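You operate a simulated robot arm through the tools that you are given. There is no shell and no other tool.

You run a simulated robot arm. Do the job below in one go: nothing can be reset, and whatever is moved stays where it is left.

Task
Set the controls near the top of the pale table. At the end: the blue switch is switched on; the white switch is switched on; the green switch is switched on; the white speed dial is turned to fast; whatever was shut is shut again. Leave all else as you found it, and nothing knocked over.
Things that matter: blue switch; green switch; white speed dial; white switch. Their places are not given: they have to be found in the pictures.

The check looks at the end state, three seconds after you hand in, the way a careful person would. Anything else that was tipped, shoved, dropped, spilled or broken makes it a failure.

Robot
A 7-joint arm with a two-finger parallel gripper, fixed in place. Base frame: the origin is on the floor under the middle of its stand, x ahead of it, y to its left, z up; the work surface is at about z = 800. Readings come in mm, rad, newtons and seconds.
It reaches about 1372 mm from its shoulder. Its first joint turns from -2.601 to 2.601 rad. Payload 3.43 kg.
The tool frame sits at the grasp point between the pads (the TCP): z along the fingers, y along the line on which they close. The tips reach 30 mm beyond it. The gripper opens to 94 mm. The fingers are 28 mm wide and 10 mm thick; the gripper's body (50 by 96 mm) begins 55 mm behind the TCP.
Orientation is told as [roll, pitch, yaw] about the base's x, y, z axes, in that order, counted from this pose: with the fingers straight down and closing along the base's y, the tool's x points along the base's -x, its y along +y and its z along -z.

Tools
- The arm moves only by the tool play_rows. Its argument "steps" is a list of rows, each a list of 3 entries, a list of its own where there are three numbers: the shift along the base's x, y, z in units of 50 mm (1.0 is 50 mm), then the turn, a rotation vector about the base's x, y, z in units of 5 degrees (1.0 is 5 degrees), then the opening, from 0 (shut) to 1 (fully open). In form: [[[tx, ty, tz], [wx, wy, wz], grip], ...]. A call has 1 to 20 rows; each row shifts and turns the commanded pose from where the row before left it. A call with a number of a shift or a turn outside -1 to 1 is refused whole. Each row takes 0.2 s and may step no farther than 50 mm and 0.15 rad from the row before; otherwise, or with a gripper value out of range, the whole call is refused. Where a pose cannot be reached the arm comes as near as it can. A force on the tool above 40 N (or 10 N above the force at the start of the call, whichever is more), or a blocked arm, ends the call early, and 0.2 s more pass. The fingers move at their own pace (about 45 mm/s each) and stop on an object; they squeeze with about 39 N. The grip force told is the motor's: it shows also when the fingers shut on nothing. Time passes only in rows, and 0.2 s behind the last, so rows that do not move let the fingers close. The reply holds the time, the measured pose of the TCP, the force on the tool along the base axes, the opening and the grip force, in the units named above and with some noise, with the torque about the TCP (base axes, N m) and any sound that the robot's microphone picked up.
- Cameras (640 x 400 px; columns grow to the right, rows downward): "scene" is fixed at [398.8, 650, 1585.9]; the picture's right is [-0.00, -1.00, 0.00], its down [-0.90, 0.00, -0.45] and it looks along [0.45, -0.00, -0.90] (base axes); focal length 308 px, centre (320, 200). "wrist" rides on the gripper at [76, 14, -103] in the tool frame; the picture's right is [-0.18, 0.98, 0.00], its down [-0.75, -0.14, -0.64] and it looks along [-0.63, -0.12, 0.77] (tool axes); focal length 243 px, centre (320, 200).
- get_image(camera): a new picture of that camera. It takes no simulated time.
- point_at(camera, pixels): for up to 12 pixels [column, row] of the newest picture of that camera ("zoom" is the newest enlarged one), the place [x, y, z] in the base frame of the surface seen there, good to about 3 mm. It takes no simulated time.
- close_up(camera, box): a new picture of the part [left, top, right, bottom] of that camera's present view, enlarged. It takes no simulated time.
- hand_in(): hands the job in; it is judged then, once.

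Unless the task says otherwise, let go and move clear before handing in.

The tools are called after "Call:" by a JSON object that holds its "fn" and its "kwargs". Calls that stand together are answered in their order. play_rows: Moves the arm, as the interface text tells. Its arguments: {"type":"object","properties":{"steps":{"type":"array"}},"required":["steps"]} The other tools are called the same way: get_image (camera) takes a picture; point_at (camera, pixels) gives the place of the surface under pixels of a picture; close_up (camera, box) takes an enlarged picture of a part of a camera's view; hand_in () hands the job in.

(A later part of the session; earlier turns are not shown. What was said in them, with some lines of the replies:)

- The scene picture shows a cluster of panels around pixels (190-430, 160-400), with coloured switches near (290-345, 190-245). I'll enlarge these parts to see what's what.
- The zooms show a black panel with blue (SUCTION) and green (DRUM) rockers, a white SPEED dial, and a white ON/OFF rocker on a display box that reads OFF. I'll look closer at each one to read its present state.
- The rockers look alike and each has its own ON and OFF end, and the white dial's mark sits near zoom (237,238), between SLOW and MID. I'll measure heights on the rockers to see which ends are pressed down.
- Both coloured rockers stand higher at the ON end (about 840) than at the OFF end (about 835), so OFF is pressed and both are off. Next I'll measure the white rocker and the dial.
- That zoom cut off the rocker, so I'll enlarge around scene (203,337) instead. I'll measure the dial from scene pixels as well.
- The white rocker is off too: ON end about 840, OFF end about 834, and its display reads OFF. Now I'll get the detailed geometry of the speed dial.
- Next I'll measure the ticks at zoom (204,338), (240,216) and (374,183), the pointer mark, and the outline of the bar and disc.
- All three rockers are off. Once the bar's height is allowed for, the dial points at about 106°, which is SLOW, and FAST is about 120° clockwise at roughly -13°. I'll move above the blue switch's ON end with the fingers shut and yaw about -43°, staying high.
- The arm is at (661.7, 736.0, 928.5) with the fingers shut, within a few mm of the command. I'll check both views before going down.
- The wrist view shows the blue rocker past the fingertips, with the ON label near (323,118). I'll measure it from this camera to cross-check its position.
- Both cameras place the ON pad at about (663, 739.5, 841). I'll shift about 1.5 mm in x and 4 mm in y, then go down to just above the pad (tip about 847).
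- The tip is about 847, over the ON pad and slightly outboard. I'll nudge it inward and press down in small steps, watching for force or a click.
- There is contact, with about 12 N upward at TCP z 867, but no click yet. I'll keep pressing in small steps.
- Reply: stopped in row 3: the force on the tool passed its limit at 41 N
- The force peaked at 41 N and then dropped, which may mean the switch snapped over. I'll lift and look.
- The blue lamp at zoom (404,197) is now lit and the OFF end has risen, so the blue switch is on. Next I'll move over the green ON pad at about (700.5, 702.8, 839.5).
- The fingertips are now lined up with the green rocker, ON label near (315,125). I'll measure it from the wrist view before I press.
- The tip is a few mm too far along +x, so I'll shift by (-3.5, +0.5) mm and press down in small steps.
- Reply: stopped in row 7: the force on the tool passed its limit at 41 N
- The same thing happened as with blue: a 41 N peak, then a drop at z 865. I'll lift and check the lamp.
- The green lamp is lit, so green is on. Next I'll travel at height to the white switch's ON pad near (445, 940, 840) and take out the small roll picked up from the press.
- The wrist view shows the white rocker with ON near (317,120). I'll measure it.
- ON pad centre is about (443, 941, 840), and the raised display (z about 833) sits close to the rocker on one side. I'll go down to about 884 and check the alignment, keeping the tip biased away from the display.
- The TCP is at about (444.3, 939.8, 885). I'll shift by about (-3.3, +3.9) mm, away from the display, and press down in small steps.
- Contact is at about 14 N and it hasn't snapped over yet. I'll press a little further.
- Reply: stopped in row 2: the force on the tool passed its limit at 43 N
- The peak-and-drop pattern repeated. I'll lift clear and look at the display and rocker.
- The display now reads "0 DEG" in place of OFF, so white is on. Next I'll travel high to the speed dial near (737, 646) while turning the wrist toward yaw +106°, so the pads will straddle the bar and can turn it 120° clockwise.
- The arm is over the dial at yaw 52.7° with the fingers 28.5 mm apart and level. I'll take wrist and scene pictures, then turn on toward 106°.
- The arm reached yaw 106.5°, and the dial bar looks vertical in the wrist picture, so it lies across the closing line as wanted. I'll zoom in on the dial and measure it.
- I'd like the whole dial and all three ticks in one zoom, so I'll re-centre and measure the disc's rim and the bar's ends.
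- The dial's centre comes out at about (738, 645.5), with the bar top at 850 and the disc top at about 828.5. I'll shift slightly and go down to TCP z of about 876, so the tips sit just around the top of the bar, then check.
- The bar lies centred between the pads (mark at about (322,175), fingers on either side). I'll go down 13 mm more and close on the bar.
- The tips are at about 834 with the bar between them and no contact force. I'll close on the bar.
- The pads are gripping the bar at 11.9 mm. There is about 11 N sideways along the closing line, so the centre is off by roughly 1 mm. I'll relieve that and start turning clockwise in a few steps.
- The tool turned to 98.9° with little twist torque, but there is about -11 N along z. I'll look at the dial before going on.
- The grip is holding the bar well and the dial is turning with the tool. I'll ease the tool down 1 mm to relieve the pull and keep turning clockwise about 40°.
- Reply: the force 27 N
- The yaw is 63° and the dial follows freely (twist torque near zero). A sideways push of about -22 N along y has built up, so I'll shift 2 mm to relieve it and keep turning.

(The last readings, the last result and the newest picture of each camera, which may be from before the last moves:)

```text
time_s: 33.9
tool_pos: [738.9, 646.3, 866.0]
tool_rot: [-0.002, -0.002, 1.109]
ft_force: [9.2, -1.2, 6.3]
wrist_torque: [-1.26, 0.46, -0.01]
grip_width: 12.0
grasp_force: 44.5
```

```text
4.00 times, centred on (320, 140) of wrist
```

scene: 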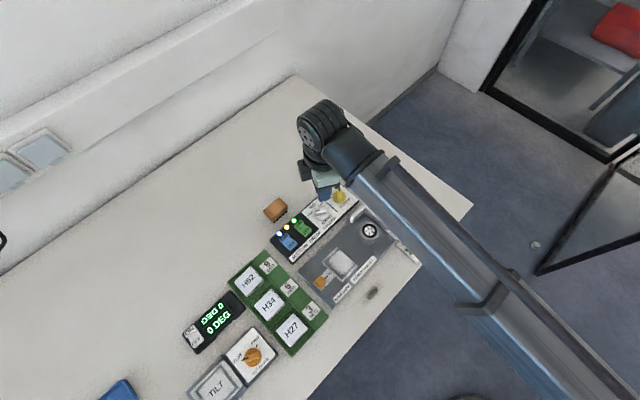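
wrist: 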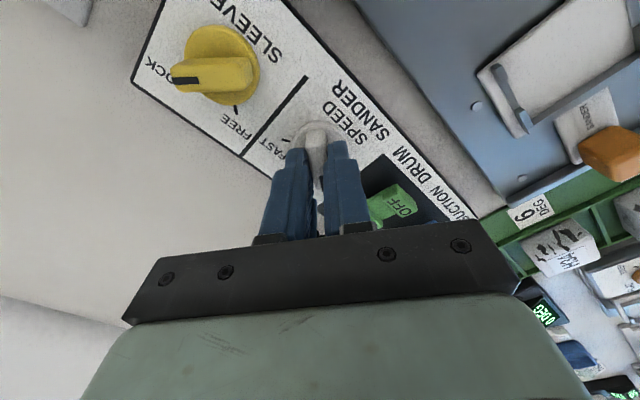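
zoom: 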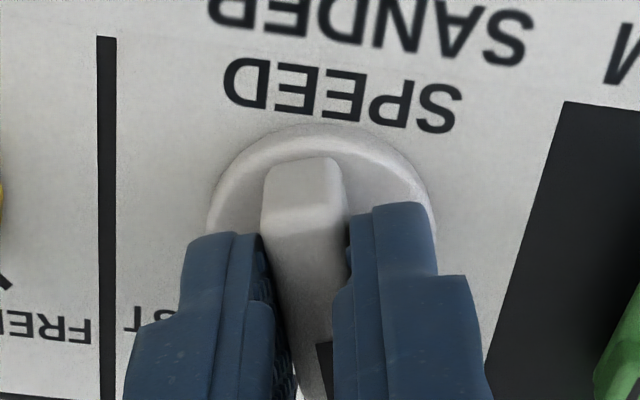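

The forces have dropped to about 10 N and the bar still turns with the pads. I'll continue another 36° clockwise.

Call:
{"fn": "play_rows", "kwargs": {"steps": [[[0.01, 0, 0.005], [0, 0, -0.8], 0.05], [[0, 0, 0], [0, 0, -0.8], 0.05], [[0, 0, 0], [0, 0, -0.8], 0.05], [[0, 0, 0], [0, 0, -0.8], 0.05], [[0, 0, 0], [0, 0, -0.8], 0.05], [[0, 0, 0], [0, 0, -0.8], 0.05], [[0, 0, 0], [0, 0, -0.8], 0.05], [[0, 0, 0], [0, 0, -0.8], 0.05], [[0, 0, 0], [0, 0, -0.8], 0.05], [[0, 0, 0], [0, 0, 0], 0.05]]}}

```text
time_s: 36.0
tool_pos: [738.4, 646.2, 865.5]
tool_rot: [0.001, -0.002, 0.479]
ft_force: [-3.0, 25.3, 19.2]
wrist_torque: [0.58, -0.25, -0.01]
grip_width: 12.3
grasp_force: 45.4
```

The yaw is 27.4° and a push of +25 N in y and +19 N in z has built up. I'll relieve that first, then finish the last 41°.

Call:
{"fn": "play_rows", "kwargs": {"steps": [[[0, 0.02, 0.02], [0, 0, 0], 0.05], [[0, 0.01, 0.01], [0, 0, 0], 0.05], [[0, 0, 0], [0, 0, -0.8], 0.05], [[0, 0, 0], [0, 0, -0.8], 0.05], [[0, 0, 0], [0, 0, -0.8], 0.05], [[0, 0, 0], [0, 0, -0.8], 0.05], [[0, 0, 0], [0, 0, -0.8], 0.05], [[0, 0, 0], [0, 0, 0], 0.05]]}}

```text
time_s: 37.9
tool_pos: [737.7, 646.6, 866.5]
tool_rot: [0.001, 0.002, 0.129]
ft_force: [-9.1, 14.0, 1.0]
wrist_torque: [0.15, 1.01, -0.01]
grip_width: 11.8
grasp_force: 45.6
```

The yaw is 7.4° and the forces are modest. I'll do the remaining 21° to the FAST tick, with a little relief.

Call:
{"fn": "play_rows", "kwargs": {"steps": [[[-0.01, 0.01, 0], [0, 0, -0.8], 0.05], [[0, 0, 0], [0, 0, -0.8], 0.05], [[0, 0, 0], [0, 0, -0.8], 0.05], [[0, 0, 0], [0, 0, -0.8], 0.05], [[0, 0, 0], [0, 0, -0.8], 0.05], [[0, 0, 0], [0, 0, 0], 0.05]]}}

Call:
{"fn": "close_up", "kwargs": {"camera": "wrist", "box": [240, 90, 400, 190]}}

Call:
{"fn": "close_up", "kwargs": {"camera": "scene", "box": [280, 180, 376, 240]}}

```text
time_s: 39.2
tool_pos: [737.0, 646.3, 866.4]
tool_rot: [-0.002, 0.002, -0.22]
ft_force: [-12.7, 2.1, -16.9]
wrist_torque: [0.28, 0.7, -0.03]
grip_width: 12.1
grasp_force: 44.8
```

```text
4.00 times, centred on (320, 140) of wrist
```

zoom: 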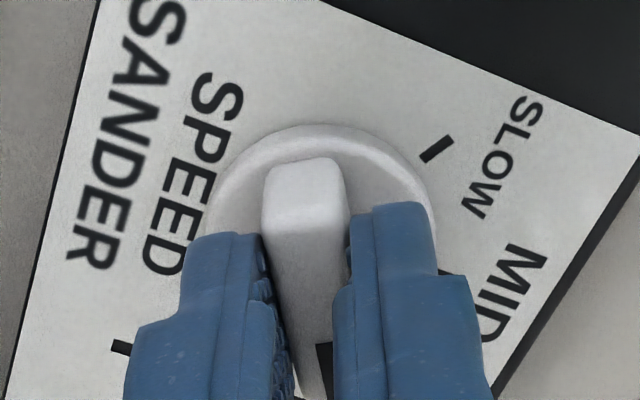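

```text
6.67 times, centred on (328, 210) of scene
```

zoom: 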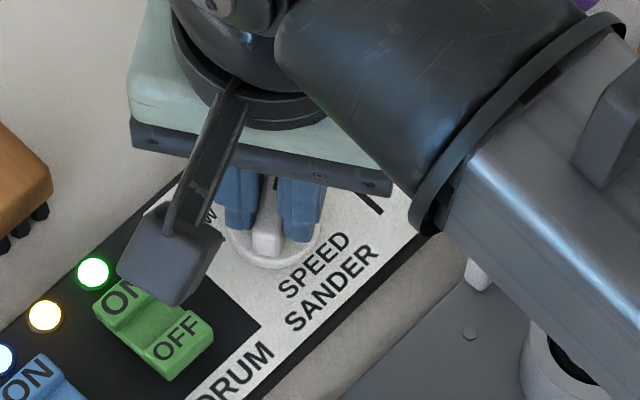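

The tool is at -12.6° with the bar aligned, and the panel geometry puts FAST between about -13° and -15°. I'll relieve the side forces and add about 2° more, watching the twist torque.

Call:
{"fn": "play_rows", "kwargs": {"steps": [[[-0.02, 0, -0.02], [0, 0, -0.2], 0.05], [[0, 0, 0], [0, 0, -0.2], 0.05], [[0, 0, 0], [0, 0, 0], 0.05]]}}

```text
time_s: 40.0
tool_pos: [739.0, 646.7, 866.1]
tool_rot: [0.0, -0.001, -0.255]
ft_force: [-2.5, 2.9, -10.9]
wrist_torque: [0.43, 1.37, -0.01]
grip_width: 11.7
grasp_force: 44.9
```

The tool is at -14.6° with no twist torque. I'll open the fingers, lift straight up and inspect the dial.

Call:
{"fn": "play_rows", "kwargs": {"steps": [[[0, 0, 0], [0, 0, 0], 0.2], [[0, 0, 0], [0, 0, 0], 0.35], [[0, 0, 0], [0, 0, 0], 0.35], [[0, 0, 0.2], [0, 0, 0], 0.35], [[0, 0, 0.6], [0, 0, 0], 0.35], [[0, 0, 0.8], [0, 0, 0], 0.35], [[0, 0, 0.8], [0, 0, 0], 0.35], [[0, 0, 0], [0, 0, 0], 0.35]]}}

Call:
{"fn": "get_image", "kwargs": {"camera": "wrist"}}

Call:
{"fn": "close_up", "kwargs": {"camera": "wrist", "box": [270, 70, 366, 130]}}

```text
time_s: 41.9
tool_pos: [735.5, 647.9, 986.4]
tool_rot: [0.0, 0.001, -0.252]
ft_force: [0.5, -0.2, -0.3]
wrist_torque: [0.03, -0.03, 0.0]
grip_width: 32.7
grasp_force: 0.1
```

```text
taken
```

wrist: 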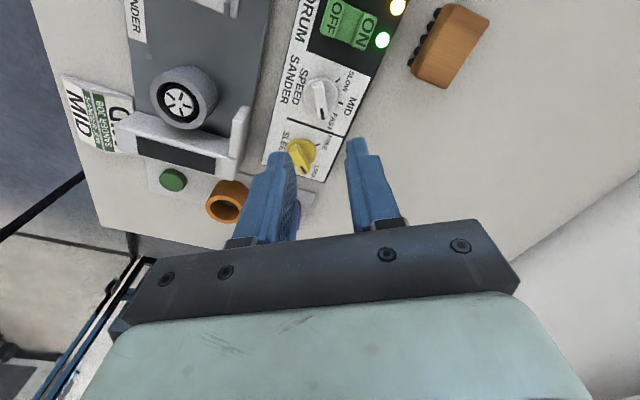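

```text
6.67 times, centred on (318, 100) of wrist
```

zoom: 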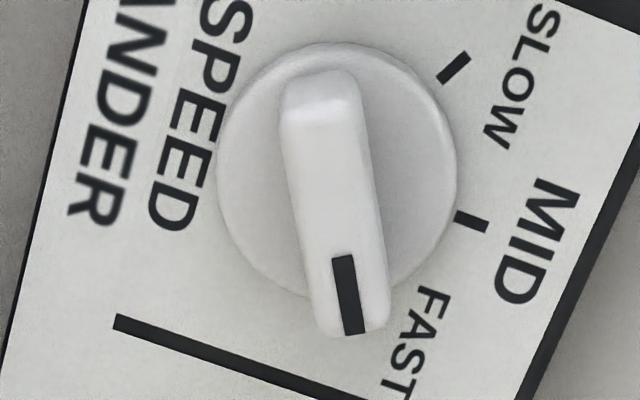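

The bar now covers the FAST tick and its mark points at it. I'll pull the arm back toward its starting place and check everything from the scene camera.

Call:
{"fn": "play_rows", "kwargs": {"steps": [[[0, 0, 0.8], [0, 0, 0.4], 0.5], [[0.4, -0.5, 0.4], [0, 0, 0.4], 0.7], [[0.4, -0.5, 0.4], [0, 0, 0.4], 1], [[0.4, -0.55, 0.4], [0, 0, 0.4], 1], [[0.4, -0.55, 0.4], [0, 0, 0.4], 1], [[0.4, -0.55, 0.2], [0, 0, 0.4], 1], [[0.4, -0.55, 0], [0, 0, 0.4], 1], [[0.3, -0.4, 0], [0, 0, 0.1], 1], [[0, 0, 0], [0, 0, 0], 1], [[0, 0, 0], [0, 0, 0], 1]]}}

Call:
{"fn": "get_image", "kwargs": {"camera": "scene"}}

Call:
{"fn": "close_up", "kwargs": {"camera": "scene", "box": [250, 150, 450, 275]}}

Call:
{"fn": "close_up", "kwargs": {"camera": "scene", "box": [170, 240, 390, 400]}}

Call:
{"fn": "close_up", "kwargs": {"camera": "scene", "box": [300, 195, 340, 220]}}

```text
time_s: 44.0
tool_pos: [872.1, 465.5, 1114.7]
tool_rot: [0.001, -0.002, 0.0]
ft_force: [-0.5, -0.3, -0.4]
wrist_torque: [0.01, 0.0, -0.02]
grip_width: 94.1
grasp_force: 0.0
```

```text
taken
```

scene: 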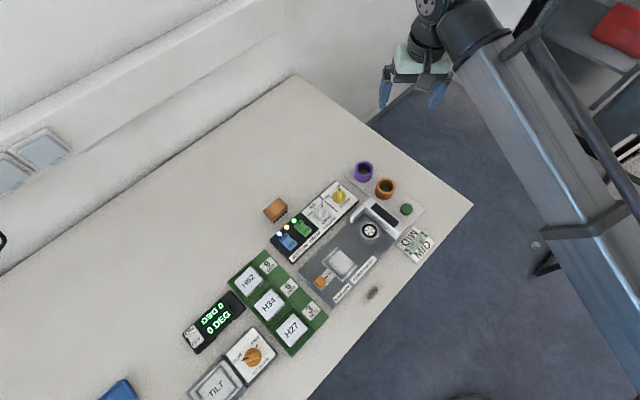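

```text
3.20 times, centred on (350, 212) of scene
```

zoom: 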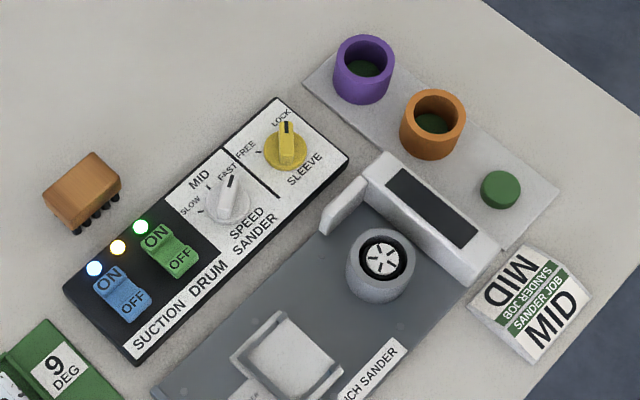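

```text
2.50 times, centred on (280, 320) of scene
```

zoom: 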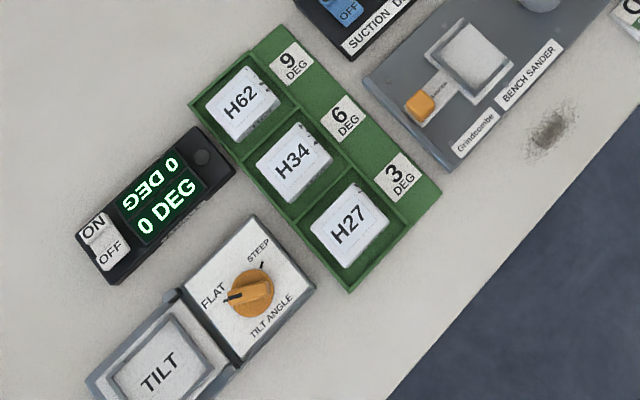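

```text
16.00 times, centred on (320, 208) of scene
```

zoom: 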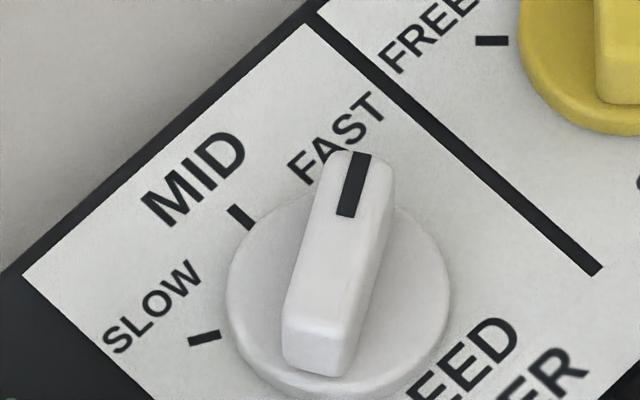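

All three lamps and displays show on, the dial's mark lies over FAST, and the other items match their first positions. I'll do one last angle check on the dial bar and a height check on the white rocker.

Call:
{"fn": "point_at", "kwargs": {"camera": "zoom", "pixels": [[361, 158], [347, 213], [335, 250], [315, 320], [204, 338], [240, 216]]}}

Call:
{"fn": "point_at", "kwargs": {"camera": "scene", "pixels": [[189, 331.5], [198, 341.5], [284.5, 238], [292.5, 247], [299.5, 224.5], [307.5, 233.3]]}}

```text
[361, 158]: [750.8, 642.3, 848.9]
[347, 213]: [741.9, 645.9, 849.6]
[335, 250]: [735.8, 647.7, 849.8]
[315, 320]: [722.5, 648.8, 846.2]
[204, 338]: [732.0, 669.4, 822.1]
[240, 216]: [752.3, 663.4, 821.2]
```

```text
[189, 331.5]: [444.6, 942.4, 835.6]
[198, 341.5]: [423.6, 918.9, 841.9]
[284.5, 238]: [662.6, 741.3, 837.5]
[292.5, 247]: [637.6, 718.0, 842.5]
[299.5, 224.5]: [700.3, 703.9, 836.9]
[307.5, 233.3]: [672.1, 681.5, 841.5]
```

All three rockers now have the ON end down (about 836) and the OFF end up (about 842). The dial bar points at about -13°, on the FAST tick, and nothing else has moved. The arm is clear, so I'll hand in.

Call:
{"fn": "hand_in", "kwargs": {}}

```text
The job is handed in.
```

The job is handed in, and every setting you asked for was in place when I last checked:

- **Blue switch:** on. Its ON end is pressed down and its lamp is lit.
- **Green switch:** on. Its ON end is pressed down and its lamp is lit.
- **White switch:** on. Its display changed from "OFF" to "0 DEG".
- **White speed dial:** turned from SLOW to FAST. The bar points at about -13°, in line with the FAST tick.

Nothing had to be opened, so there was nothing to shut again. In the last pictures the other dials, the cups, the card and the bins look just as they did at the start. The arm is back near its starting place with the gripper open and empty.
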